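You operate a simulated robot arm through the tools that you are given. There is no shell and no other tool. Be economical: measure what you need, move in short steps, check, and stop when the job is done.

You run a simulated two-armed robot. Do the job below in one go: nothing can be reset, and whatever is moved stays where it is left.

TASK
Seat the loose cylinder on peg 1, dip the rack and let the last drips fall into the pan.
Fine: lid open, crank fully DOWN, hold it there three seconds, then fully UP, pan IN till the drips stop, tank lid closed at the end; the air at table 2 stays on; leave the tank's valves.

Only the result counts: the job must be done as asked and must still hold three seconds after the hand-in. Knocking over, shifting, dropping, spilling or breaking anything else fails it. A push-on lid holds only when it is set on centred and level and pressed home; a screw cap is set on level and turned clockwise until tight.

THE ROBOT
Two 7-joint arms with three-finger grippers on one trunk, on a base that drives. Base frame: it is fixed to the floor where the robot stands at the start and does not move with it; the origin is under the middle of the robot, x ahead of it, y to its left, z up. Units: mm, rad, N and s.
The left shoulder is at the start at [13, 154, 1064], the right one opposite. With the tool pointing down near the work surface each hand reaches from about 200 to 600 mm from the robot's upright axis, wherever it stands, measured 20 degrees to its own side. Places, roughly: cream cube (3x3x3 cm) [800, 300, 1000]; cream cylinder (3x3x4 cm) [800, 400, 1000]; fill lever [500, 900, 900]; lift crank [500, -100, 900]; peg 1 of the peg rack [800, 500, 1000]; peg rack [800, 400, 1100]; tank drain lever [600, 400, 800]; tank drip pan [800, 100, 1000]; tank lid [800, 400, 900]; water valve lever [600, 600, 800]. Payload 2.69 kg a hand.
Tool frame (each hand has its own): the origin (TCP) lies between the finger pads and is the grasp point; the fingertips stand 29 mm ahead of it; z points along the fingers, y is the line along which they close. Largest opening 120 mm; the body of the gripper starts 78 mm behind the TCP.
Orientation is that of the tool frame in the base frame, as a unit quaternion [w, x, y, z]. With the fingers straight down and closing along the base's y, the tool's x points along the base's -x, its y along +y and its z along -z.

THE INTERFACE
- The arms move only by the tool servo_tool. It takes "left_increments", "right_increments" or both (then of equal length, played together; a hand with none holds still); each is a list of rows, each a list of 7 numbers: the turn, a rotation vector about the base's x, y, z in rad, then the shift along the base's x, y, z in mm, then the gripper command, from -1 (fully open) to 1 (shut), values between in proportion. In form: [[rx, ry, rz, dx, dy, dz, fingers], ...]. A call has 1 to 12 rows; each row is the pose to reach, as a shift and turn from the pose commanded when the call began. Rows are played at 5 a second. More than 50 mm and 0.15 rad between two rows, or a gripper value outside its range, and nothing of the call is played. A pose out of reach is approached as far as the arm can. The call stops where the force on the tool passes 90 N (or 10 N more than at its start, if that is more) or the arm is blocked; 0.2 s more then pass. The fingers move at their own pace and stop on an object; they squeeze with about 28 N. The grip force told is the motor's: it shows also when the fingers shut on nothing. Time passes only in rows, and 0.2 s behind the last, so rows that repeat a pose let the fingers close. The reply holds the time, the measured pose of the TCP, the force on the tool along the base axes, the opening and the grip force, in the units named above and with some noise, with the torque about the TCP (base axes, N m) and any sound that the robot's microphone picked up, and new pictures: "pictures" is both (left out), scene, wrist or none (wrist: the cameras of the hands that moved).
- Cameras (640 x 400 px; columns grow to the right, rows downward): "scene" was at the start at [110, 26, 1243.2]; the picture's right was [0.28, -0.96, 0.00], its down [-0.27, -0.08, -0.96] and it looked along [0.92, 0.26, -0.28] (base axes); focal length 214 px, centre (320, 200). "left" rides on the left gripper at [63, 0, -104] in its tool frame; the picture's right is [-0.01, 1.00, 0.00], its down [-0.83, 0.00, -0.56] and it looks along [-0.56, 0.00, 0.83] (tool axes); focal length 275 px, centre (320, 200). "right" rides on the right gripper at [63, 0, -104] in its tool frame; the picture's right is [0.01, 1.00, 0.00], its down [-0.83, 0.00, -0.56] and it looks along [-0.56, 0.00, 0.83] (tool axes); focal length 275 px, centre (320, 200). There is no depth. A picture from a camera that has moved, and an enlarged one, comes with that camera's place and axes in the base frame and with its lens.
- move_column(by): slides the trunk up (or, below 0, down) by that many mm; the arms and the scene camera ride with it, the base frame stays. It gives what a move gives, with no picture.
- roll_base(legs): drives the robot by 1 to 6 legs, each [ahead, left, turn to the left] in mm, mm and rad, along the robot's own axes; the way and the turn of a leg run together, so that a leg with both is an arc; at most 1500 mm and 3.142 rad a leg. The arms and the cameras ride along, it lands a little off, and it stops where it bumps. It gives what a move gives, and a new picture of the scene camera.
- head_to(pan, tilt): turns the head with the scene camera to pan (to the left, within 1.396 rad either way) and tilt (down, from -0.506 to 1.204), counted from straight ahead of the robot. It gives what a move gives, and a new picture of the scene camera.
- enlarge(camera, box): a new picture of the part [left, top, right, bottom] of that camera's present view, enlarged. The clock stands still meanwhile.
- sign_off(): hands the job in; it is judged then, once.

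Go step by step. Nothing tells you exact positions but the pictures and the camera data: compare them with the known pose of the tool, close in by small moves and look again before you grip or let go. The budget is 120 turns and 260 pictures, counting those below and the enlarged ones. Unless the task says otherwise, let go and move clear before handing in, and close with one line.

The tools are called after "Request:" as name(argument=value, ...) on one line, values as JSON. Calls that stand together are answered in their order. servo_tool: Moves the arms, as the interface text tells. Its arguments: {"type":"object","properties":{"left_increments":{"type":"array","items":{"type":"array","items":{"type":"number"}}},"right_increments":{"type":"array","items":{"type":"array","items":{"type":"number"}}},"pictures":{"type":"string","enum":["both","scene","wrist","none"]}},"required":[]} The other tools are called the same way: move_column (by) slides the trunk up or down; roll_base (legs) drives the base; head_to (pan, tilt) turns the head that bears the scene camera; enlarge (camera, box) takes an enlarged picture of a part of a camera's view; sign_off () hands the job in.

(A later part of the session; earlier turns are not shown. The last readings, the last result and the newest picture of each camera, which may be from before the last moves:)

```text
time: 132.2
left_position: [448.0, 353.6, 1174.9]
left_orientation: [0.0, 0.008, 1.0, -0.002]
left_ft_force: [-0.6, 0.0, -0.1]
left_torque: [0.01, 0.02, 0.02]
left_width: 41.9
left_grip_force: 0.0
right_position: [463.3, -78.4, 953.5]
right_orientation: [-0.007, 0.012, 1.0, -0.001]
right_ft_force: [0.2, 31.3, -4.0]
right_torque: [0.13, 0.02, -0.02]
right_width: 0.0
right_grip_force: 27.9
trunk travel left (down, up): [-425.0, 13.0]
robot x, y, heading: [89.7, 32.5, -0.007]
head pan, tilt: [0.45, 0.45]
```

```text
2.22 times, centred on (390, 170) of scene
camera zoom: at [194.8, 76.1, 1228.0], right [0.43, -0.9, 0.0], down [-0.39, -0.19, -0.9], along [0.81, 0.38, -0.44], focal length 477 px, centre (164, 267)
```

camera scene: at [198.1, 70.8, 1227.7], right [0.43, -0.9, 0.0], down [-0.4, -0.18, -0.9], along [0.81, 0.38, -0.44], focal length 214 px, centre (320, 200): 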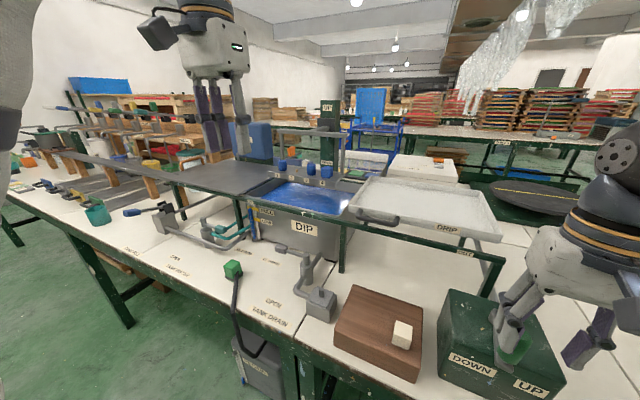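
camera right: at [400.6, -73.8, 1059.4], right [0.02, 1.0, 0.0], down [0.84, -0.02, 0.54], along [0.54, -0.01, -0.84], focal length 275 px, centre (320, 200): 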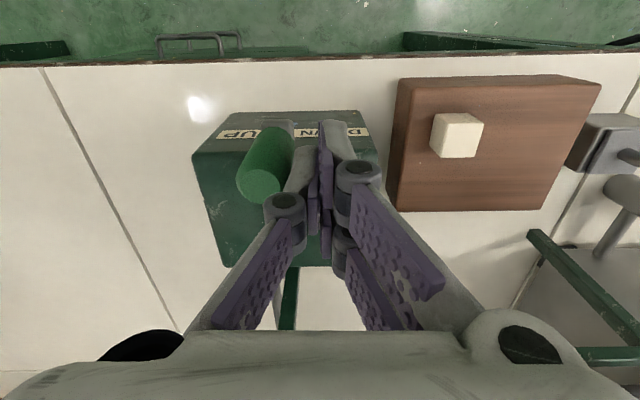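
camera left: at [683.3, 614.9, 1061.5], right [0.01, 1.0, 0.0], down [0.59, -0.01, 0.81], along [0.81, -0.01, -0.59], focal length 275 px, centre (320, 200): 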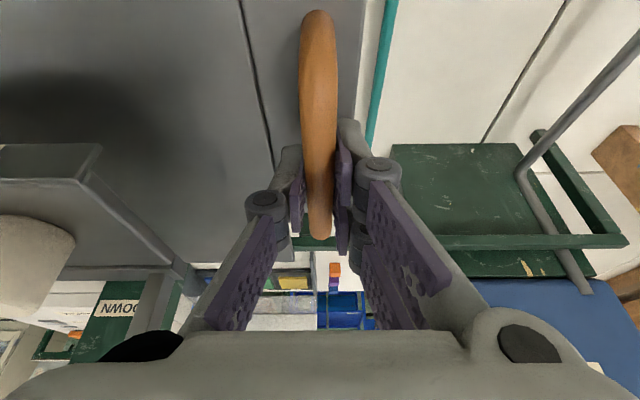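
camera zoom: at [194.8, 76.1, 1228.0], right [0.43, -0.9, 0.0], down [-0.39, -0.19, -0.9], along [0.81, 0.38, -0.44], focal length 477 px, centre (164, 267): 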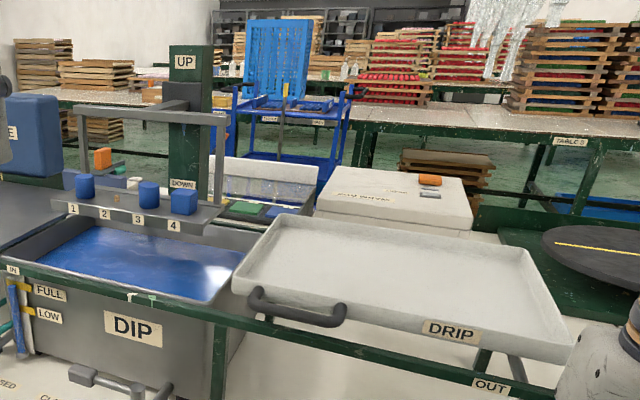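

Request:
servo_tool(right_increments=[[0, 0, 0, 0, 8, 0, 1], [0, 0, 0, 0, 18, 0, 1], [0, 0, 0, 0, 18, 35, 1], [0, 0, 0, -10, 10, 70, 1], [0, 0, 0, -20, -10, 100, 1], [0, 0, 0, -35, -35, 130, 1], [0, 0, 0, -50, -65, 155, 1], [0, 0, 0, -60, -100, 175, 1], [0, 0, 0, -65, -135, 185, 1]], pictures="both")

```text
time: 134.2
left_position: [449.1, 350.6, 1175.5]
left_orientation: [0.0, 0.008, 1.0, 0.0]
left_ft_force: [-0.3, 0.8, -0.8]
left_torque: [0.04, -0.03, 0.04]
left_width: 41.8
left_grip_force: 0.0
right_position: [396.7, -218.7, 1139.3]
right_orientation: [-0.006, 0.015, 1.0, -0.001]
right_ft_force: [-0.1, -0.9, 1.2]
right_torque: [0.0, -0.01, -0.01]
right_width: 0.0
right_grip_force: 28.2
trunk travel left (down, up): [-425.0, 13.0]
robot x, y, heading: [93.3, 35.2, -0.011]
head pan, tilt: [0.45, 0.45]
camera scene: at [194.3, 71.3, 1228.2], right [0.43, -0.9, 0.0], down [-0.39, -0.19, -0.9], along [0.81, 0.38, -0.43], focal length 214 px, centre (320, 200)
camera right: at [335.1, -217.0, 1244.9], right [0.02, 1.0, 0.0], down [0.84, -0.02, 0.54], along [0.54, -0.01, -0.84], focal length 275 px, centre (320, 200)
```

scene: 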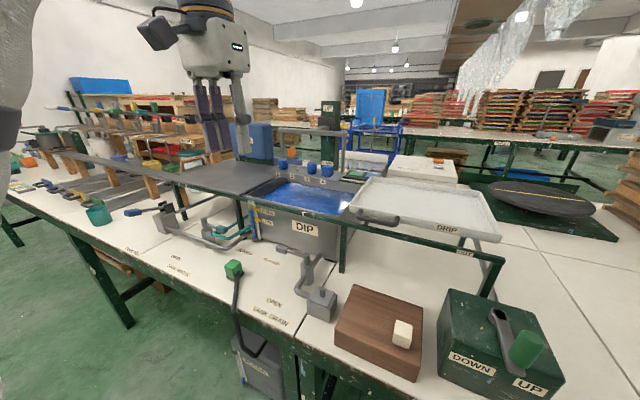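
right: 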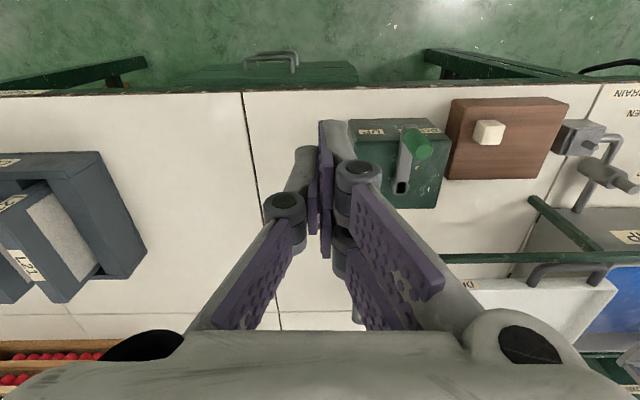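

The crank rests at UP. Next is the pan: I'll drive forward 60 mm and bring the left hand, turned 90°, above the pan's handle.

Request:
roll_base(legs=[[60, 0, 0]])

Request:
servo_tool(left_increments=[[0, 0, 0.13, 10, -15, 0, 0.2], [0, 0, 0.26, 20, -30, 0, 0.2], [0, 0, 0.39, 30, -50, 0, 0.2], [0, 0, 0.52, 40, -70, 0, 0.2], [0, 0, 0.65, 50, -90, 0, 0.2], [0, 0, 0.78, 60, -110, 0, 0.2], [0, 0, 0.91, 70, -130, 0, 0.2], [0, 0, 1.04, 80, -150, 0, 0.2], [0, 0, 1.17, 90, -165, -10, 0.2], [0, 0, 1.3, 100, -180, -20, 0.2], [0, 0, 1.43, 105, -190, -30, 0.2], [0, 0, 1.55, 110, -195, -40, 0.2]], pictures="both")

```text
time: 135.1
left_position: [510.4, 349.9, 1175.7]
left_orientation: [0.0, 0.008, 1.0, -0.001]
left_ft_force: [0.7, -0.4, -0.1]
left_torque: [-0.02, 0.04, -0.01]
left_width: 42.0
left_grip_force: 0.1
right_position: [458.5, -218.0, 1139.4]
right_orientation: [-0.006, 0.013, 1.0, -0.001]
right_ft_force: [-0.3, 0.1, -0.4]
right_torque: [0.03, 0.05, -0.02]
right_width: 0.0
right_grip_force: 28.4
trunk travel left (down, up): [-425.0, 13.0]
robot x, y, heading: [152.2, 31.1, -0.011]
head pan, tilt: [0.45, 0.45]
camera scene: at [255.8, 71.4, 1228.2], right [0.43, -0.9, 0.0], down [-0.39, -0.19, -0.9], along [0.81, 0.38, -0.44], focal length 214 px, centre (320, 200)
```

scene: 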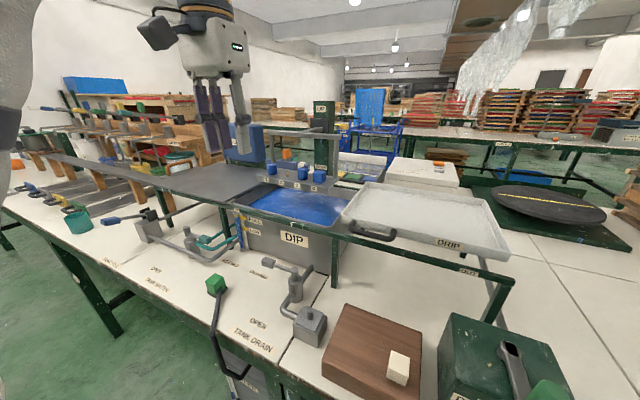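

```text
time: 137.7
left_position: [618.9, 156.9, 1134.8]
left_orientation: [0.0, -0.695, 0.719, 0.0]
left_ft_force: [0.9, 0.5, -0.7]
left_torque: [-0.01, 0.04, -0.02]
left_width: 48.1
left_grip_force: 0.1
right_position: [458.1, -217.4, 1139.4]
right_orientation: [-0.006, 0.012, 1.0, 0.0]
right_ft_force: [0.0, -0.2, -0.1]
right_torque: [0.01, 0.02, -0.04]
right_width: 0.0
right_grip_force: 27.8
trunk travel left (down, up): [-425.0, 13.0]
robot x, y, heading: [149.1, 31.6, -0.003]
head pan, tilt: [0.45, 0.45]
camera scene: at [255.2, 71.4, 1228.1], right [0.43, -0.9, 0.0], down [-0.39, -0.19, -0.9], along [0.81, 0.38, -0.44], focal length 214 px, centre (320, 200)
camera left: at [617.1, 94.0, 1237.9], right [-1.0, 0.04, 0.0], down [0.03, 0.83, 0.56], along [0.02, 0.56, -0.83], focal length 275 px, centre (320, 200)
```

scene: 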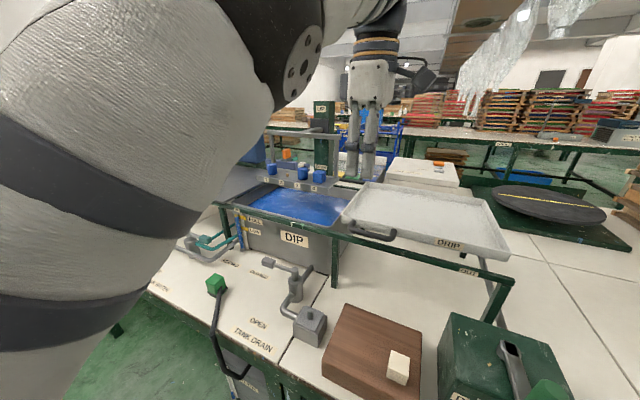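
left: 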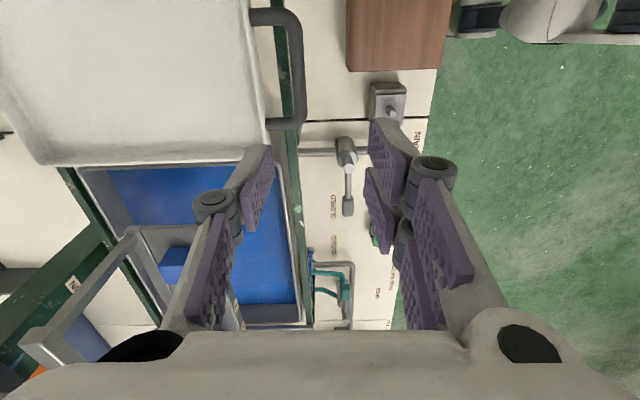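

The handle bar lies at x ≈ 641, y 90–182. I'll lower toward it with a narrow 30 mm opening and check before entering the loop.

Request:
servo_tool(left_increments=[[0, 0, 0, 10, -8, -40, 0.5], [0, 0, 0, 20, -16, -80, 0.5], [0, 0, 0, 21, -17, -115, 0.5], [0, 0, 0, 21, -17, -122, 0.5]], pictures="wrist")

Request:
enlarge(camera="left", box=[200, 0, 440, 220])

Request:
enlarge(camera="scene", box=[290, 140, 450, 270])

```text
time: 138.7
left_position: [640.7, 138.8, 1012.1]
left_orientation: [0.0, -0.694, 0.72, -0.001]
left_ft_force: [0.3, 0.6, -0.4]
left_torque: [-0.02, 0.0, -0.01]
left_width: 30.1
left_grip_force: 0.0
right_position: [457.6, -217.5, 1140.1]
right_orientation: [-0.007, 0.013, 1.0, -0.001]
right_ft_force: [-0.3, 0.7, 0.7]
right_torque: [-0.01, -0.02, -0.01]
right_width: 0.0
right_grip_force: 28.7
trunk travel left (down, up): [-425.0, 13.0]
robot x, y, heading: [150.0, 32.1, -0.004]
head pan, tilt: [0.45, 0.45]
camera left: at [637.9, 76.3, 1115.3], right [-1.0, 0.04, 0.0], down [0.03, 0.83, 0.56], along [0.02, 0.56, -0.83], focal length 275 px, centre (320, 200)
```

left: 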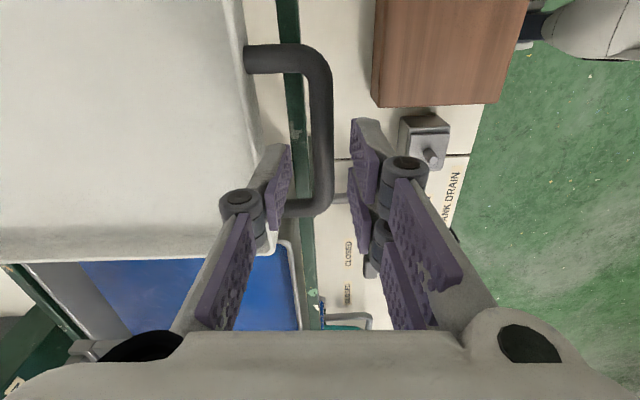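

```text
1.82 times, centred on (320, 110) of left
camera zoom: at [637.9, 76.3, 1115.3], right [-1.0, 0.04, 0.0], down [0.03, 0.83, 0.56], along [0.02, 0.56, -0.83], focal length 500 px, centre (320, 364)
```

zoom: 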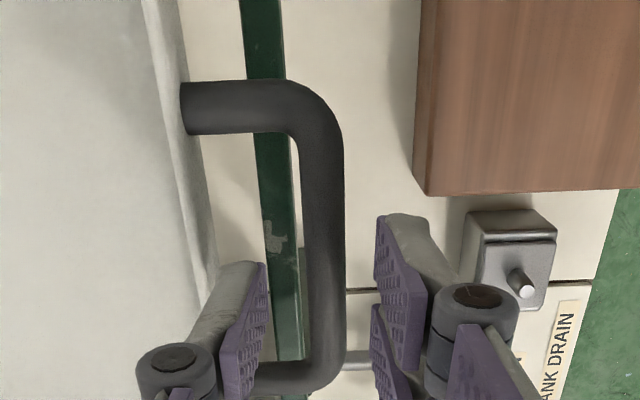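

```text
3.08 times, centred on (370, 205) of scene
camera zoom: at [254.8, 71.5, 1228.2], right [0.43, -0.9, 0.0], down [-0.39, -0.19, -0.9], along [0.81, 0.38, -0.44], focal length 660 px, centre (166, 185)
```

zoom: 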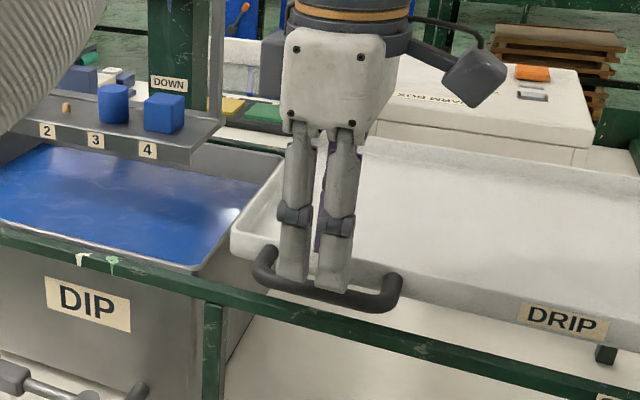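

Well centred on the bar. I'll lower into the loop, grip, and pull left 30 mm as a test.

Request:
servo_tool(left_increments=[[0, 0, 0, 0, 0, -20, 0.5], [0, 0, 0, 0, 0, -40, 0.5], [0, 0, 0, 0, 0, -40, 1], [0, 0, 0, 0, 0, -40, 1], [0, 0, 0, 0, 0, -40, 1], [0, 0, 0, 0, 10, -40, 1], [0, 0, 0, 0, 20, -40, 1], [0, 0, 0, 0, 30, -40, 1], [0, 0, 0, 0, 30, -40, 1]], pictures="wrist")

Request:
enlarge(camera="scene", box=[290, 140, 450, 270])

```text
time: 140.7
left_position: [639.2, 169.5, 972.7]
left_orientation: [0.0, -0.694, 0.72, 0.0]
left_ft_force: [-9.1, 0.0, -11.2]
left_torque: [-0.24, 0.04, 1.28]
left_width: 12.9
left_grip_force: 40.0
right_position: [457.0, -217.9, 1138.0]
right_orientation: [-0.007, 0.013, 1.0, -0.001]
right_ft_force: [0.5, -0.2, -0.3]
right_torque: [-0.03, -0.01, -0.01]
right_width: 0.0
right_grip_force: 28.1
trunk travel left (down, up): [-425.0, 13.0]
robot x, y, heading: [148.3, 29.7, -0.013]
head pan, tilt: [0.45, 0.45]
camera left: at [637.0, 107.0, 1075.1], right [-1.0, 0.04, 0.0], down [0.03, 0.83, 0.56], along [0.02, 0.56, -0.83], focal length 275 px, centre (320, 200)
```

left: 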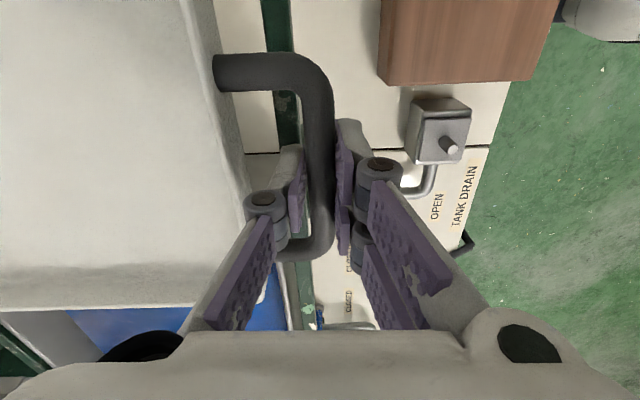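

```text
3.08 times, centred on (370, 205) of scene
camera zoom: at [254.5, 71.6, 1228.1], right [0.43, -0.9, 0.0], down [-0.39, -0.19, -0.9], along [0.81, 0.38, -0.43], focal length 660 px, centre (166, 185)
```

zoom: 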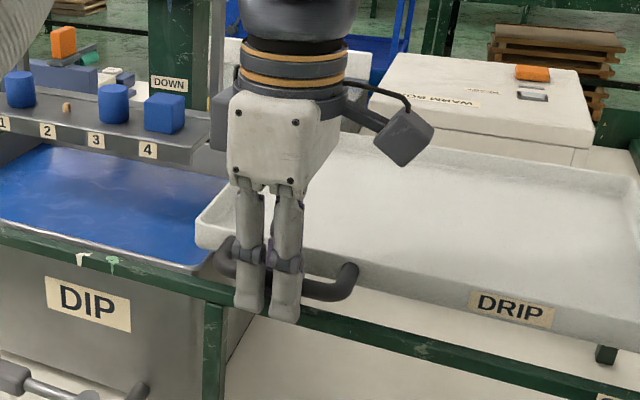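

The pan slides with the hand. I'll move it another 150 mm to the left, watching clearance under the rack.

Request:
servo_tool(left_increments=[[0, 0, 0, 0, 15, 0, 1], [0, 0, 0, 0, 32, 0, 1], [0, 0, 0, 0, 50, 0, 1], [0, 0, 0, 0, 68, 0, 1], [0, 0, 0, 0, 86, 0, 1], [0, 0, 0, 0, 104, 0, 1], [0, 0, 0, 0, 122, 0, 1], [0, 0, 0, 0, 140, 0, 1], [0, 0, 0, 0, 140, 0, 1]], pictures="scene")

Request:
enlarge(camera="scene", box=[220, 130, 420, 270])

```text
time: 142.7
left_position: [639.3, 308.7, 972.3]
left_orientation: [0.0, -0.694, 0.72, 0.0]
left_ft_force: [-10.9, 1.2, -14.8]
left_torque: [-0.22, 0.06, 1.29]
left_width: 12.8
left_grip_force: 39.3
right_position: [456.5, -217.1, 1139.7]
right_orientation: [-0.007, 0.013, 1.0, 0.0]
right_ft_force: [0.3, 0.4, -0.5]
right_torque: [0.0, -0.01, -0.02]
right_width: 0.0
right_grip_force: 27.5
trunk travel left (down, up): [-425.0, 13.0]
robot x, y, heading: [153.8, 34.4, -0.011]
head pan, tilt: [0.45, 0.45]
camera scene: at [254.7, 72.1, 1228.1], right [0.43, -0.9, 0.0], down [-0.39, -0.19, -0.9], along [0.81, 0.38, -0.44], focal length 214 px, centre (320, 200)
```

scene: 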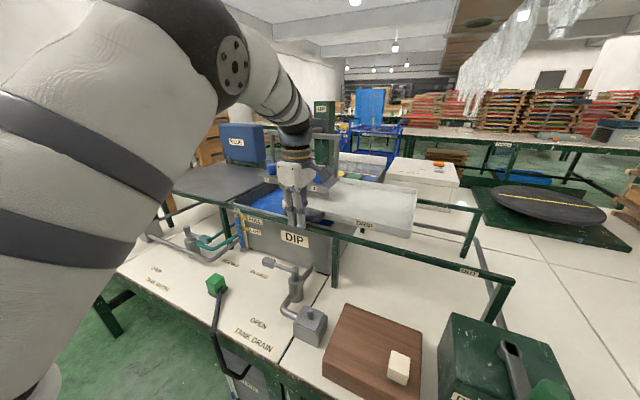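

```text
2.86 times, centred on (320, 200) of scene
camera zoom: at [254.7, 72.1, 1228.1], right [0.43, -0.9, 0.0], down [-0.39, -0.19, -0.9], along [0.81, 0.38, -0.44], focal length 613 px, centre (320, 200)
```

zoom: 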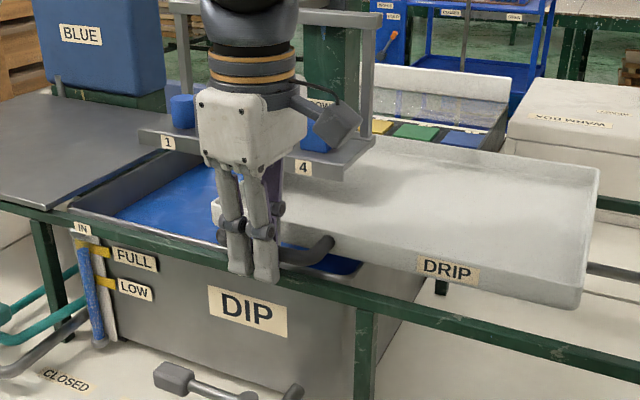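

Clearing well beneath the rack. Another 90 mm with the arm.

Request:
servo_tool(left_increments=[[0, 0, 0, 0, 15, 0, 1], [0, 0, 0, 0, 32, 0, 1], [0, 0, 0, 0, 50, 0, 1], [0, 0, 0, 0, 70, 0, 1], [0, 0, 0, 0, 90, 0, 1], [0, 0, 0, 0, 90, 0, 1]], pictures="scene")

```text
time: 144.1
left_position: [639.6, 400.2, 971.7]
left_orientation: [-0.002, -0.694, 0.72, 0.0]
left_ft_force: [-16.8, 0.2, -22.8]
left_torque: [-0.32, 0.08, 1.31]
left_width: 12.9
left_grip_force: 39.5
right_position: [457.1, -217.1, 1139.1]
right_orientation: [-0.007, 0.013, 1.0, -0.001]
right_ft_force: [0.6, -0.6, 0.6]
right_torque: [0.0, -0.02, 0.04]
right_width: 0.0
right_grip_force: 27.7
trunk travel left (down, up): [-425.0, 13.0]
robot x, y, heading: [151.5, 33.8, -0.008]
head pan, tilt: [0.45, 0.45]
camera scene: at [254.4, 72.6, 1228.1], right [0.43, -0.9, 0.0], down [-0.39, -0.19, -0.9], along [0.81, 0.38, -0.44], focal length 214 px, centre (320, 200)
```

scene: 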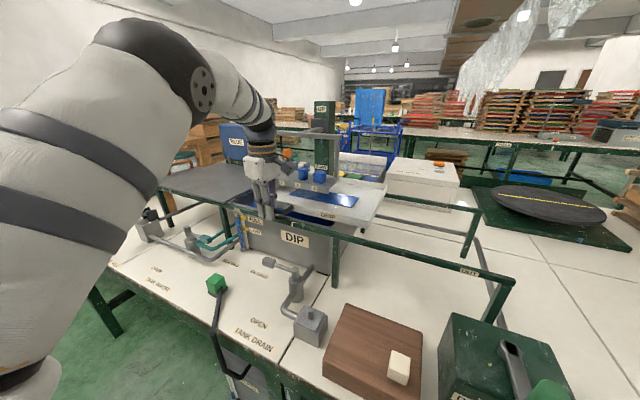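

Blue drips are now landing in the pan. I'll push on toward the IN stop.

Request:
servo_tool(left_increments=[[0, 0, 0, 0, 15, 0, 1], [0, 0, 0, 0, 30, 0, 1], [0, 0, 0, 0, 45, 0, 1], [0, 0, 0, 0, 60, 0, 1], [0, 0, 0, 0, 60, 0, 1]], pictures="scene")

Request:
enlarge(camera="scene", box=[180, 120, 420, 280])

```text
time: 145.3
left_position: [638.8, 459.9, 972.3]
left_orientation: [-0.001, -0.694, 0.72, -0.001]
left_ft_force: [-11.3, 0.1, -18.8]
left_torque: [-0.52, 0.04, 1.26]
left_width: 13.1
left_grip_force: 39.0
right_position: [458.1, -216.4, 1140.0]
right_orientation: [-0.007, 0.013, 1.0, -0.001]
right_ft_force: [-0.7, -0.3, 0.5]
right_torque: [-0.03, 0.0, -0.02]
right_width: 0.2
right_grip_force: 27.9
trunk travel left (down, up): [-425.0, 13.0]
robot x, y, heading: [151.3, 35.1, -0.009]
head pan, tilt: [0.45, 0.45]
camera scene: at [254.9, 72.6, 1228.2], right [0.43, -0.9, 0.0], down [-0.39, -0.19, -0.9], along [0.81, 0.38, -0.44], focal length 214 px, centre (320, 200)
```

scene: 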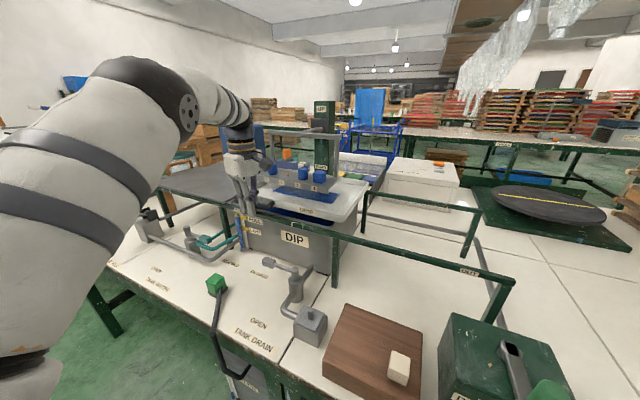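

```text
2.50 times, centred on (300, 200) of scene
camera zoom: at [254.9, 72.6, 1228.2], right [0.43, -0.9, 0.0], down [-0.39, -0.19, -0.9], along [0.81, 0.38, -0.44], focal length 536 px, centre (370, 200)
```

zoom: 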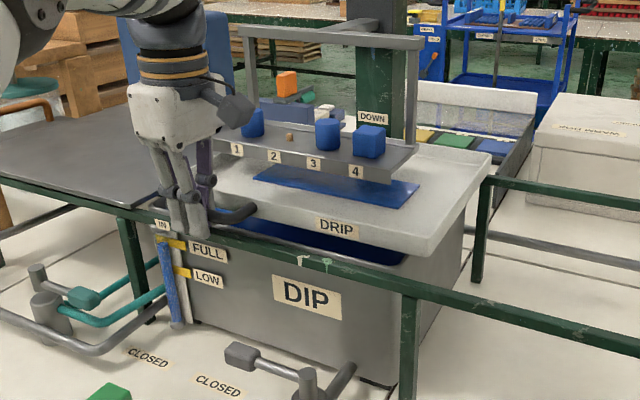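

The pan is nearly over the whole tank. I'll go gently to the IN stop.

Request:
servo_tool(left_increments=[[0, 0, 0, 0, 8, 0, 1], [0, 0, 0, 0, 16, 0, 1], [0, 0, 0, 0, 24, 0, 1], [0, 0, 0, 0, 32, 0, 1], [0, 0, 0, 0, 32, 0, 1]], pictures="wrist")

Request:
enlarge(camera="scene", box=[180, 120, 420, 280])

```text
time: 146.5
left_position: [638.5, 492.3, 972.7]
left_orientation: [-0.001, -0.694, 0.72, -0.001]
left_ft_force: [-12.7, 1.5, -18.3]
left_torque: [-0.27, 0.04, 1.29]
left_width: 12.9
left_grip_force: 39.7
right_position: [458.9, -217.5, 1139.1]
right_orientation: [-0.007, 0.014, 1.0, -0.001]
right_ft_force: [-0.1, 0.2, -0.1]
right_torque: [-0.01, 0.01, 0.01]
right_width: 0.1
right_grip_force: 28.3
trunk travel left (down, up): [-425.0, 13.0]
robot x, y, heading: [152.1, 31.3, -0.013]
head pan, tilt: [0.45, 0.45]
camera left: at [637.0, 429.7, 1075.6], right [-1.0, 0.04, 0.0], down [0.03, 0.83, 0.55], along [0.02, 0.55, -0.83], focal length 275 px, centre (320, 200)
```

left: 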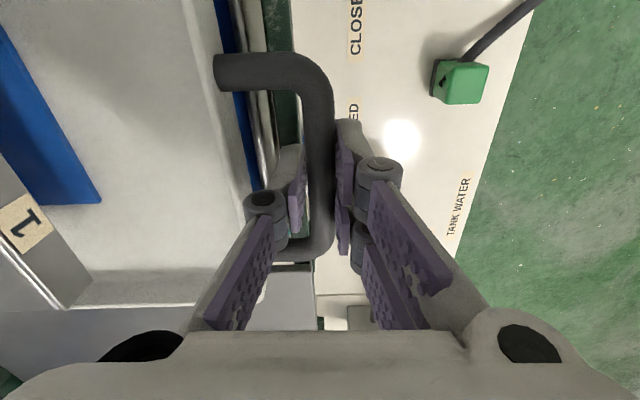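

```text
2.50 times, centred on (300, 200) of scene
camera zoom: at [254.6, 72.9, 1228.2], right [0.43, -0.9, 0.0], down [-0.39, -0.19, -0.9], along [0.81, 0.38, -0.44], focal length 536 px, centre (370, 200)
```

zoom: 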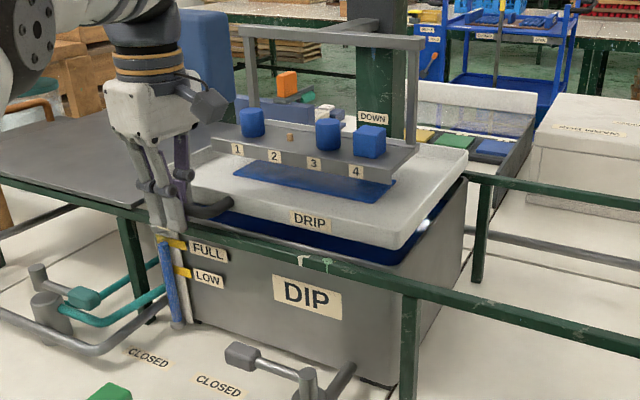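

Not at the stop yet; the IN mark is about 35 mm further. Continuing gently.

Request:
servo_tool(left_increments=[[0, 0, 0, 0, 8, 0, 1], [0, 0, 0, 0, 16, 0, 1], [0, 0, 0, 0, 24, 0, 1], [0, 0, 0, 0, 24, 0, 1]], pictures="none")

```text
time: 147.5
left_position: [639.4, 508.7, 977.4]
left_orientation: [0.001, -0.693, 0.721, -0.001]
left_ft_force: [-15.1, -35.5, -2.9]
left_torque: [-0.6, 0.17, 1.25]
left_width: 13.5
left_grip_force: 40.1
right_position: [456.0, -222.0, 1139.6]
right_orientation: [-0.006, 0.013, 1.0, 0.001]
right_ft_force: [0.4, -0.7, 0.1]
right_torque: [0.02, 0.01, -0.03]
right_width: 0.1
right_grip_force: 28.8
trunk travel left (down, up): [-425.0, 13.0]
robot x, y, heading: [151.5, 32.9, -0.01]
head pan, tilt: [0.45, 0.45]
```

The pan is against its IN stop (35 N). I'll relax, open and lift off the handle.

Request:
servo_tool(left_increments=[[0, 0, 0, 0, -6, -3, 1], [0, 0, 0, 0, -6, -4, 0.6], [0, 0, 0, 0, -6, -4, 0.5], [0, 0, 0, 0, -6, -4, 0.5], [0, 0, 0, 0, -6, 8, 0.5], [0, 0, 0, 0, -6, 25, 0.5], [0, 0, 0, 0, -6, 50, 0.5], [0, 0, 0, 0, -6, 90, 0.5]], pictures="wrist")

Request:
enlarge(camera="scene", box=[180, 120, 420, 280])

```text
time: 149.3
left_position: [626.9, 500.6, 1050.1]
left_orientation: [0.001, -0.694, 0.72, -0.001]
left_ft_force: [-1.3, 0.4, 0.2]
left_torque: [0.02, 0.01, 0.01]
left_width: 29.9
left_grip_force: 0.1
left hand out of reach, approached as far as the arm can: row 7, 8
right_position: [457.9, -218.3, 1139.4]
right_orientation: [-0.007, 0.014, 1.0, -0.001]
right_ft_force: [-0.6, 0.0, -0.6]
right_torque: [-0.02, 0.01, -0.01]
right_width: 0.1
right_grip_force: 27.9
trunk travel left (down, up): [-425.0, 13.0]
robot x, y, heading: [154.2, 27.5, -0.008]
head pan, tilt: [0.45, 0.45]
camera left: at [625.3, 438.5, 1152.0], right [-1.0, 0.04, 0.0], down [0.03, 0.83, 0.56], along [0.02, 0.56, -0.83], focal length 275 px, centre (320, 200)
```

left: 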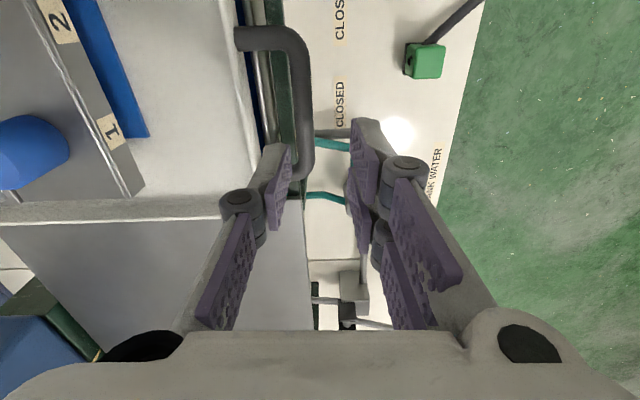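

```text
2.50 times, centred on (300, 200) of scene
camera zoom: at [254.9, 71.4, 1228.2], right [0.43, -0.9, 0.0], down [-0.39, -0.19, -0.9], along [0.81, 0.38, -0.44], focal length 536 px, centre (370, 200)
```

zoom: 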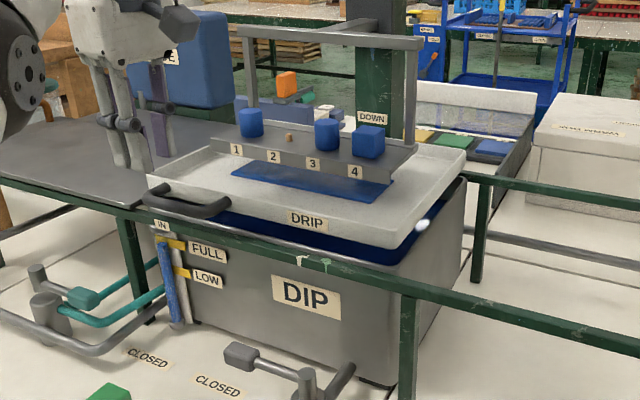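

The pan is IN under the rack with the drips in it. While the dripping continues, I'll bring the left arm back and turn it to the normal yaw.

Request:
servo_tool(left_increments=[[0, 0, -0.13, -10, -15, 25, 0.3], [0, 0, -0.26, -20, -30, 50, 0.3], [0, 0, -0.39, -32, -45, 75, 0.3], [0, 0, -0.52, -44, -60, 95, 0.3], [0, 0, -0.65, -56, -75, 110, 0.3], [0, 0, -0.78, -68, -90, 120, 0.3], [0, 0, -0.91, -80, -105, 125, 0.3], [0, 0, -1.04, -92, -120, 125, 0.3], [0, 0, -1.17, -104, -130, 125, 0.3], [0, 0, -1.3, -114, -140, 125, 0.3], [0, 0, -1.43, -120, -145, 125, 0.3], [0, 0, -1.55, -124, -150, 125, 0.3]], pictures="none")

Request:
enlarge(camera="scene", box=[220, 130, 380, 230])

```text
time: 151.9
left_position: [502.0, 351.7, 1174.5]
left_orientation: [0.0, 0.009, 1.0, -0.001]
left_ft_force: [0.1, 0.1, 0.3]
left_torque: [0.0, -0.01, 0.01]
left_width: 41.8
left_grip_force: 0.0
right_position: [457.9, -218.9, 1139.6]
right_orientation: [-0.007, 0.014, 1.0, 0.0]
right_ft_force: [-0.5, -0.6, 0.4]
right_torque: [-0.01, 0.0, -0.01]
right_width: 0.0
right_grip_force: 28.7
trunk travel left (down, up): [-425.0, 13.0]
robot x, y, heading: [151.7, 34.7, -0.007]
head pan, tilt: [0.45, 0.45]
```

```text
4.00 times, centred on (300, 180) of scene
camera zoom: at [254.8, 71.1, 1228.2], right [0.43, -0.9, 0.0], down [-0.39, -0.19, -0.9], along [0.81, 0.38, -0.44], focal length 858 px, centre (400, 280)
```

zoom: 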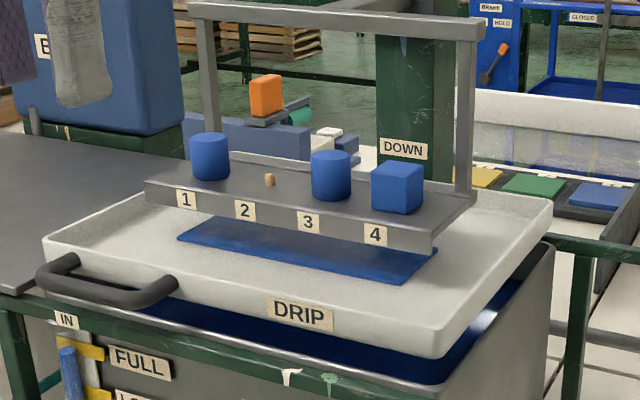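

No drops visible at the moment; I'll keep waiting while driving. Next I return to where I opened the lid (robot ≈ [245, 484]).

Request:
head_to(pan=0.15, tilt=0.5)

Request:
roll_base(legs=[[0, 450, 0], [93, 0, 0]])

Request:
enlarge(camera="scene", box=[240, 130, 460, 270])

```text
time: 152.7
left_position: [502.0, 352.4, 1174.1]
left_orientation: [0.0, 0.008, 1.0, -0.001]
left_ft_force: [-0.1, 0.3, -0.3]
left_torque: [0.02, 0.0, 0.01]
left_width: 42.2
left_grip_force: 0.2
right_position: [458.2, -218.3, 1139.1]
right_orientation: [-0.007, 0.013, 1.0, -0.001]
right_ft_force: [0.5, 0.4, -0.3]
right_torque: [-0.01, 0.0, 0.03]
right_width: 0.2
right_grip_force: 28.2
trunk travel left (down, up): [-425.0, 13.0]
robot x, y, heading: [151.1, 31.7, -0.008]
head pan, tilt: [0.15, 0.499]
camera scene: at [261.8, 45.0, 1223.7], right [0.14, -0.99, 0.0], down [-0.47, -0.07, -0.88], along [0.87, 0.12, -0.48], focal length 214 px, centre (320, 200)
```

scene: 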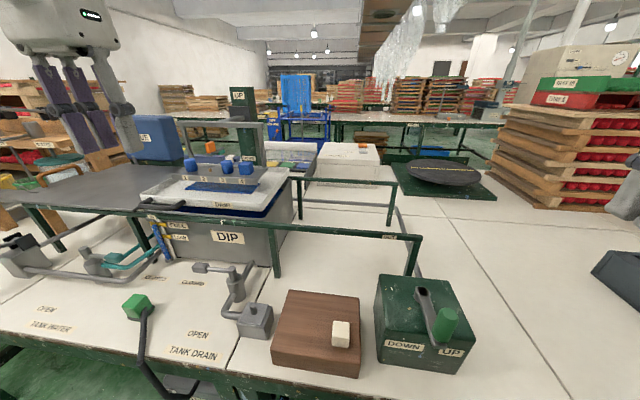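

```text
time: 157.4
left_position: [595.7, 798.3, 1173.9]
left_orientation: [0.0, 0.005, 1.0, -0.001]
left_ft_force: [0.4, -0.5, -0.5]
left_torque: [-0.02, 0.03, 0.0]
left_width: 42.2
left_grip_force: 0.1
right_position: [554.6, 229.4, 1139.6]
right_orientation: [-0.007, 0.01, 1.0, 0.0]
right_ft_force: [0.6, -0.2, -0.1]
right_torque: [0.0, 0.02, 0.02]
right_width: 0.0
right_grip_force: 28.1
trunk travel left (down, up): [-425.0, 13.0]
robot x, y, heading: [244.7, 479.0, -0.01]
head pan, tilt: [0.15, 0.499]
camera scene: at [357.1, 490.2, 1223.7], right [0.14, -0.99, 0.0], down [-0.47, -0.07, -0.88], along [0.87, 0.13, -0.48], focal length 214 px, centre (320, 200)
```

scene: 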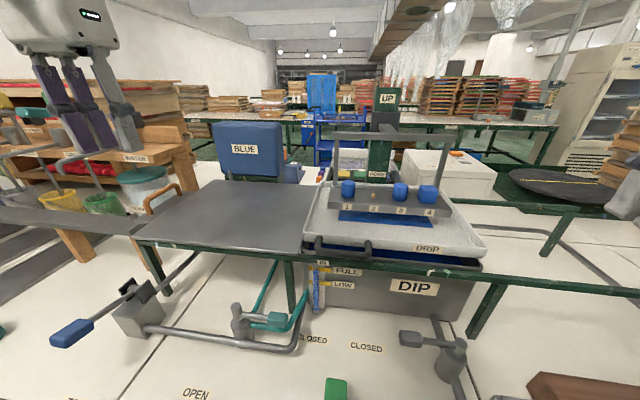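

```text
2.86 times, centred on (350, 200) of scene
camera zoom: at [357.1, 490.2, 1223.7], right [0.14, -0.99, 0.0], down [-0.47, -0.07, -0.88], along [0.87, 0.13, -0.48], focal length 613 px, centre (234, 200)
```

zoom: 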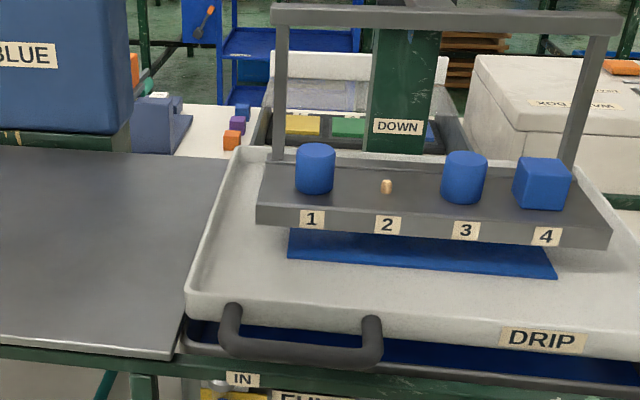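

Next I bring the left hand to the lid's handle at about [777, 958], tilting 20° as before.

Request:
servo_tool(left_increments=[[0, -0.07, 0, 20, 20, 0, 0.0], [0, -0.14, 0, 45, 45, -10, -0.3], [0, -0.21, 0, 70, 70, -25, -0.3], [0, -0.28, 0, 95, 95, -45, -0.3], [0, -0.35, 0, 120, 120, -70, -0.3], [0, -0.35, 0, 145, 145, -95, -0.3], [0, -0.35, 0, 165, 158, -120, -0.3], [0, -0.35, 0, 172, 158, -145, -0.3], [0, -0.35, 0, 175, 158, -150, -0.3]], pictures="both")

Request:
enlarge(camera="scene", box=[80, 120, 280, 260])

```text
time: 159.4
left_position: [770.3, 956.0, 1024.1]
left_orientation: [0.174, 0.005, 0.985, 0.0]
left_ft_force: [-1.4, -0.1, 0.2]
left_torque: [0.0, -0.02, 0.02]
left_width: 78.5
left_grip_force: 0.1
right_position: [553.9, 229.4, 1139.2]
right_orientation: [-0.007, 0.01, 1.0, -0.001]
right_ft_force: [0.4, -0.3, 0.2]
right_torque: [-0.02, 0.02, -0.02]
right_width: 0.0
right_grip_force: 27.6
trunk travel left (down, up): [-425.0, 13.0]
robot x, y, heading: [248.0, 477.3, -0.0]
head pan, tilt: [0.15, 0.499]
camera scene: at [356.5, 490.3, 1223.8], right [0.15, -0.99, 0.0], down [-0.47, -0.07, -0.88], along [0.87, 0.13, -0.48], focal length 214 px, centre (320, 200)
camera left: at [675.8, 957.6, 1097.7], right [0.01, 1.0, 0.0], down [0.59, -0.01, 0.81], along [0.81, -0.01, -0.59], focal length 275 px, centre (320, 200)
```

scene: 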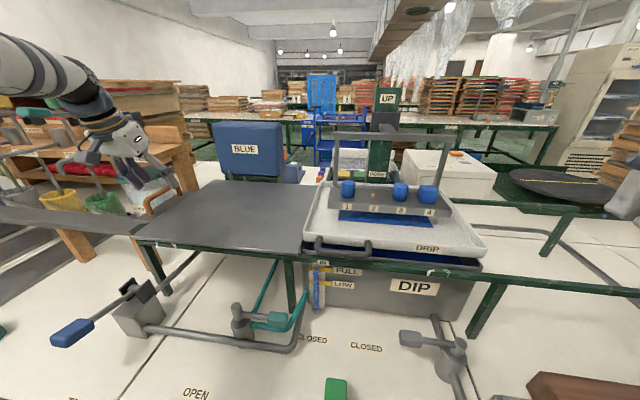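
left: 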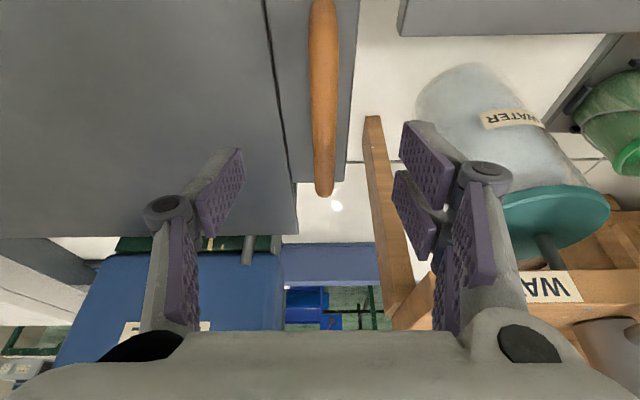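

```text
2.86 times, centred on (180, 190) of scene
camera zoom: at [356.5, 490.3, 1223.8], right [0.15, -0.99, 0.0], down [-0.47, -0.07, -0.88], along [0.87, 0.13, -0.48], focal length 613 px, centre (720, 229)
```

zoom: 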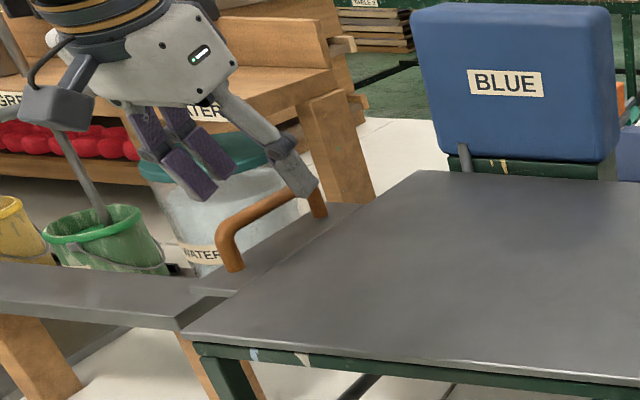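

The handle is between the fingers. I'll narrow the opening (wooden frame nearby), lower to z ≈ 986 and grip.

Request:
servo_tool(left_increments=[[0, 0, 0, 2, 1, 0, 0.2], [0, 0, 0, 5, 1, -20, 0.2], [0, 0, 0, 7, 1, -38, 0.2], [0, 0, 0, 7, 1, -38, 1], [0, 0, 0, 7, 1, -38, 1], [0, 0, 0, 7, 1, -38, 1]], pictures="wrist")

Request:
enlarge(camera="scene", box=[300, 150, 460, 250])

```text
time: 160.8
left_position: [779.4, 957.5, 985.8]
left_orientation: [0.175, 0.006, 0.985, -0.001]
left_ft_force: [0.5, -0.4, -2.0]
left_torque: [0.04, -0.5, 0.9]
left_width: 11.6
left_grip_force: 38.5
right_position: [553.5, 228.6, 1139.2]
right_orientation: [-0.007, 0.01, 1.0, -0.001]
right_ft_force: [-0.2, 0.4, 0.6]
right_torque: [-0.04, 0.03, -0.01]
right_width: 0.0
right_grip_force: 27.6
trunk travel left (down, up): [-425.0, 13.0]
robot x, y, heading: [250.8, 476.3, -0.005]
head pan, tilt: [0.15, 0.499]
camera left: at [683.7, 959.0, 1060.9], right [0.01, 1.0, 0.0], down [0.59, -0.01, 0.81], along [0.81, -0.01, -0.59], focal length 275 px, centre (320, 200)
```

left: 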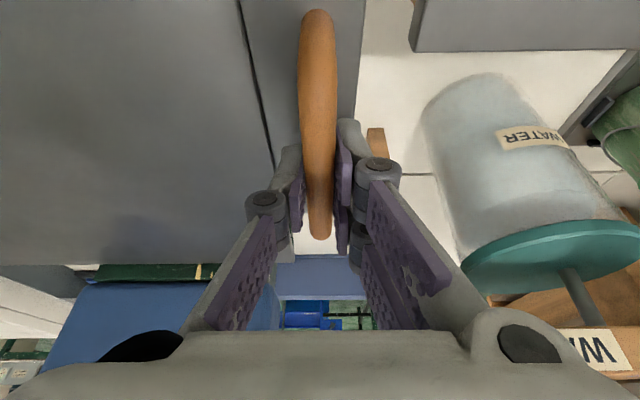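

```text
4.00 times, centred on (380, 200) of scene
camera zoom: at [356.8, 490.3, 1223.7], right [0.14, -0.99, 0.0], down [-0.47, -0.07, -0.88], along [0.87, 0.13, -0.48], focal length 858 px, centre (80, 200)
```

zoom: 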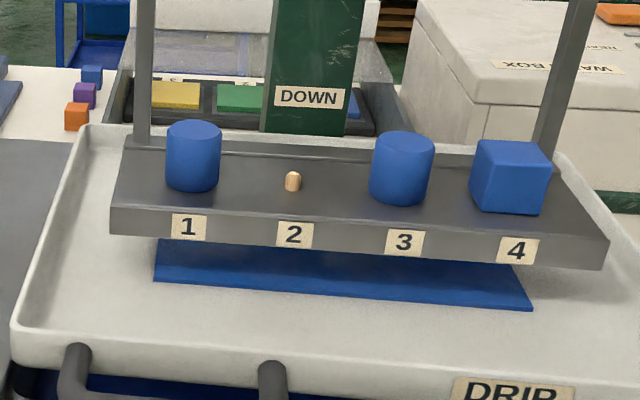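

Gripped. I'll slide the lid right 60 mm and check that it passes under the pan.

Request:
servo_tool(left_increments=[[0, 0, 0, 0, -10, 0, 1], [0, 0, 0, 0, -22, 0, 1], [0, 0, 0, 0, -35, 0, 1], [0, 0, 0, 0, -48, 0, 1], [0, 0, 0, 0, -60, 0, 1], [0, 0, 0, 0, -60, 0, 1]], pictures="scene")

Request:
enlarge(camera="scene", box=[220, 150, 480, 290])

```text
time: 162.2
left_position: [778.4, 896.5, 985.6]
left_orientation: [0.174, 0.005, 0.985, 0.001]
left_ft_force: [7.7, -0.6, 1.5]
left_torque: [-0.04, -0.01, 0.89]
left_width: 11.9
left_grip_force: 38.7
right_position: [553.4, 227.8, 1139.7]
right_orientation: [-0.007, 0.01, 1.0, -0.001]
right_ft_force: [0.0, -0.5, 0.3]
right_torque: [-0.01, 0.01, 0.0]
right_width: 0.0
right_grip_force: 27.7
trunk travel left (down, up): [-425.0, 13.0]
robot x, y, heading: [247.7, 474.3, -0.006]
head pan, tilt: [0.15, 0.499]
camera scene: at [357.3, 490.1, 1223.7], right [0.14, -0.99, 0.0], down [-0.47, -0.07, -0.88], along [0.87, 0.13, -0.48], focal length 214 px, centre (320, 200)
```

scene: 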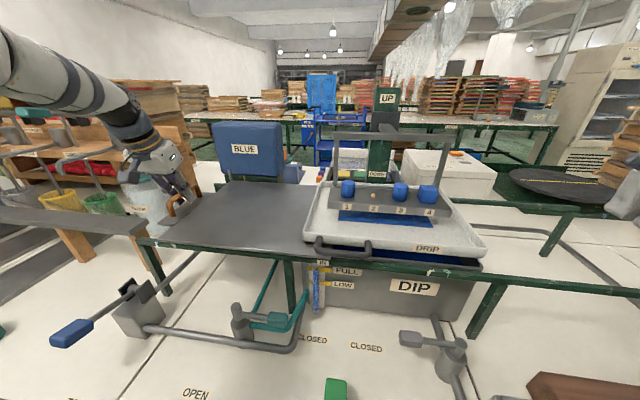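

```text
2.46 times, centred on (350, 220) of scene
camera zoom: at [357.3, 490.1, 1223.7], right [0.14, -0.99, 0.0], down [-0.47, -0.07, -0.88], along [0.87, 0.13, -0.48], focal length 528 px, centre (246, 151)
```

zoom: 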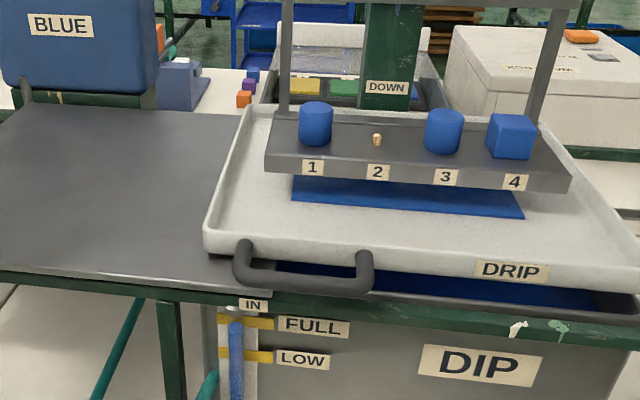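

The lid passes freely under the pan. I'll continue closing.

Request:
servo_tool(left_increments=[[0, 0, 0, 0, -18, 0, 1], [0, 0, 0, 0, -36, 0, 1], [0, 0, 0, 0, -54, 0, 1], [0, 0, 0, 0, -72, 0, 1], [0, 0, 0, 0, -90, 0, 1], [0, 0, 0, 0, -108, 0, 1], [0, 0, 0, 0, -126, 0, 1], [0, 0, 0, 0, -144, 0, 1], [0, 0, 0, 0, -162, 0, 1], [0, 0, 0, 0, -180, 0, 1], [0, 0, 0, 0, -180, 0, 1]], pictures="scene")

Request:
enlarge(camera="scene", box=[220, 130, 480, 290])

```text
time: 164.6
left_position: [778.4, 715.4, 986.4]
left_orientation: [0.174, 0.006, 0.985, 0.0]
left_ft_force: [13.3, 0.0, 10.4]
left_torque: [-0.09, -0.28, 0.91]
left_width: 12.1
left_grip_force: 38.6
right_position: [556.2, 229.1, 1139.4]
right_orientation: [-0.007, 0.011, 1.0, -0.001]
right_ft_force: [1.0, 1.0, 0.0]
right_torque: [-0.02, 0.0, 0.01]
right_width: 0.0
right_grip_force: 28.2
trunk travel left (down, up): [-425.0, 13.0]
robot x, y, heading: [247.0, 476.7, -0.008]
head pan, tilt: [0.15, 0.499]
camera scene: at [357.3, 490.0, 1223.7], right [0.14, -0.99, 0.0], down [-0.47, -0.07, -0.88], along [0.87, 0.13, -0.48], focal length 214 px, centre (320, 200)
```

scene: 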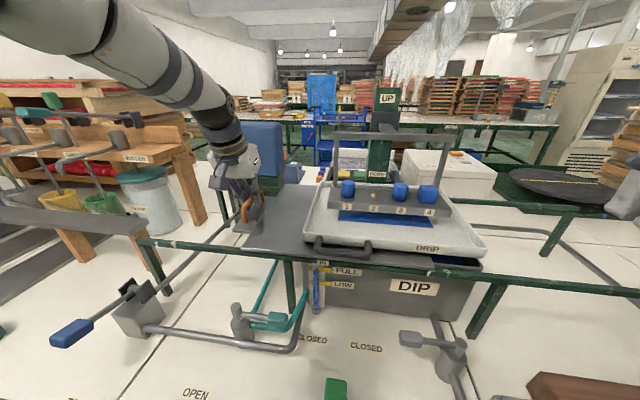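

```text
2.46 times, centred on (350, 210) of scene
camera zoom: at [357.3, 490.0, 1223.7], right [0.14, -0.99, 0.0], down [-0.47, -0.07, -0.88], along [0.87, 0.13, -0.48], focal length 528 px, centre (246, 175)
```

zoom: 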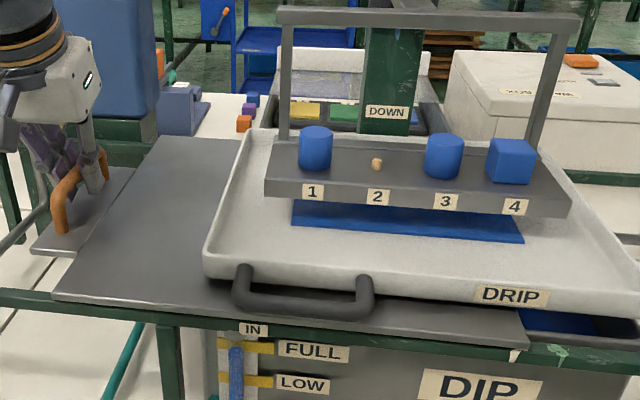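

Running well. The last 100 mm I'll do more slowly to the closed stop.

Request:
servo_tool(left_increments=[[0, 0, 0, 0, -15, 0, 1], [0, 0, 0, 0, -30, 0, 1], [0, 0, 0, 0, -45, 0, 1], [0, 0, 0, 0, -60, 0, 1], [0, 0, 0, 0, -75, 0, 1], [0, 0, 0, 0, -88, 0, 1], [0, 0, 0, 0, -96, 0, 1], [0, 0, 0, 0, -102, 0, 1], [0, 0, 0, 0, -102, 0, 1]], pictures="both")

Request:
enlarge(camera="scene", box=[220, 130, 500, 300])

```text
time: 166.6
left_position: [777.0, 615.2, 986.5]
left_orientation: [0.174, 0.006, 0.985, 0.001]
left_ft_force: [4.6, -1.6, 6.5]
left_torque: [-0.02, 0.01, 0.89]
left_width: 11.8
left_grip_force: 38.5
right_position: [554.8, 227.9, 1140.3]
right_orientation: [-0.007, 0.01, 1.0, -0.001]
right_ft_force: [-0.2, -0.3, 0.6]
right_torque: [-0.01, 0.0, -0.02]
right_width: 0.0
right_grip_force: 28.3
trunk travel left (down, up): [-425.0, 13.0]
robot x, y, heading: [248.2, 474.2, -0.007]
head pan, tilt: [0.15, 0.499]
camera scene: at [356.6, 489.9, 1223.7], right [0.14, -0.99, 0.0], down [-0.47, -0.07, -0.88], along [0.87, 0.13, -0.48], focal length 214 px, centre (320, 200)
camera left: at [683.3, 616.5, 1060.7], right [0.02, 1.0, 0.0], down [0.59, -0.01, 0.81], along [0.81, -0.01, -0.59], focal length 275 px, centre (320, 200)
```

scene: 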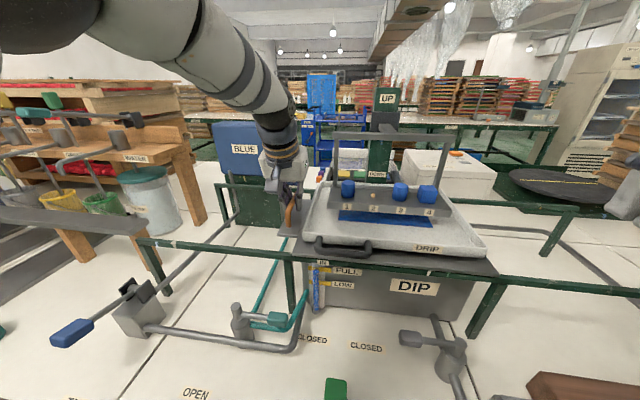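
left: 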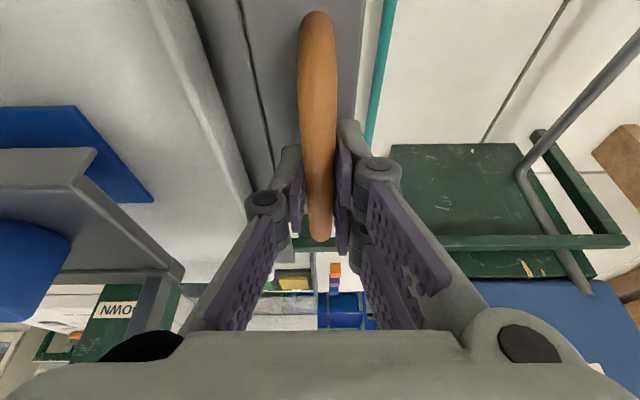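

```text
2.29 times, centred on (360, 215) of scene
camera zoom: at [356.6, 489.9, 1223.7], right [0.14, -0.99, 0.0], down [-0.47, -0.07, -0.88], along [0.87, 0.13, -0.48], focal length 490 px, centre (229, 166)
```

zoom: 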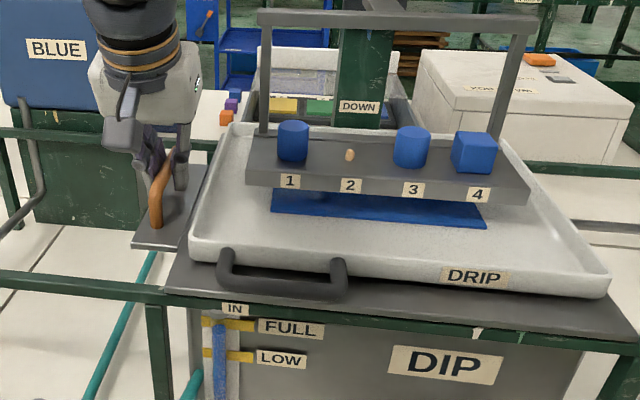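

Almost closed (it started at y ≈ 612.7). I'll press the last few millimetres to the stop.

Request:
servo_tool(left_increments=[[0, 0, 0, 0, -3, 0, 1], [0, 0, 0, 0, -6, 0, 1], [0, 0, 0, 0, -6, 0, 1]], pictures="none")

```text
time: 167.4
left_position: [777.7, 613.7, 985.3]
left_orientation: [0.175, 0.003, 0.985, 0.001]
left_ft_force: [7.0, 17.9, 7.6]
left_torque: [0.11, 0.41, 0.98]
left_width: 11.7
left_grip_force: 38.3
right_position: [554.0, 230.6, 1139.6]
right_orientation: [-0.008, 0.011, 1.0, -0.002]
right_ft_force: [0.1, 0.1, -0.1]
right_torque: [0.02, 0.01, -0.02]
right_width: 0.0
right_grip_force: 28.1
trunk travel left (down, up): [-425.0, 13.0]
robot x, y, heading: [248.2, 480.8, -0.004]
head pan, tilt: [0.15, 0.499]
```

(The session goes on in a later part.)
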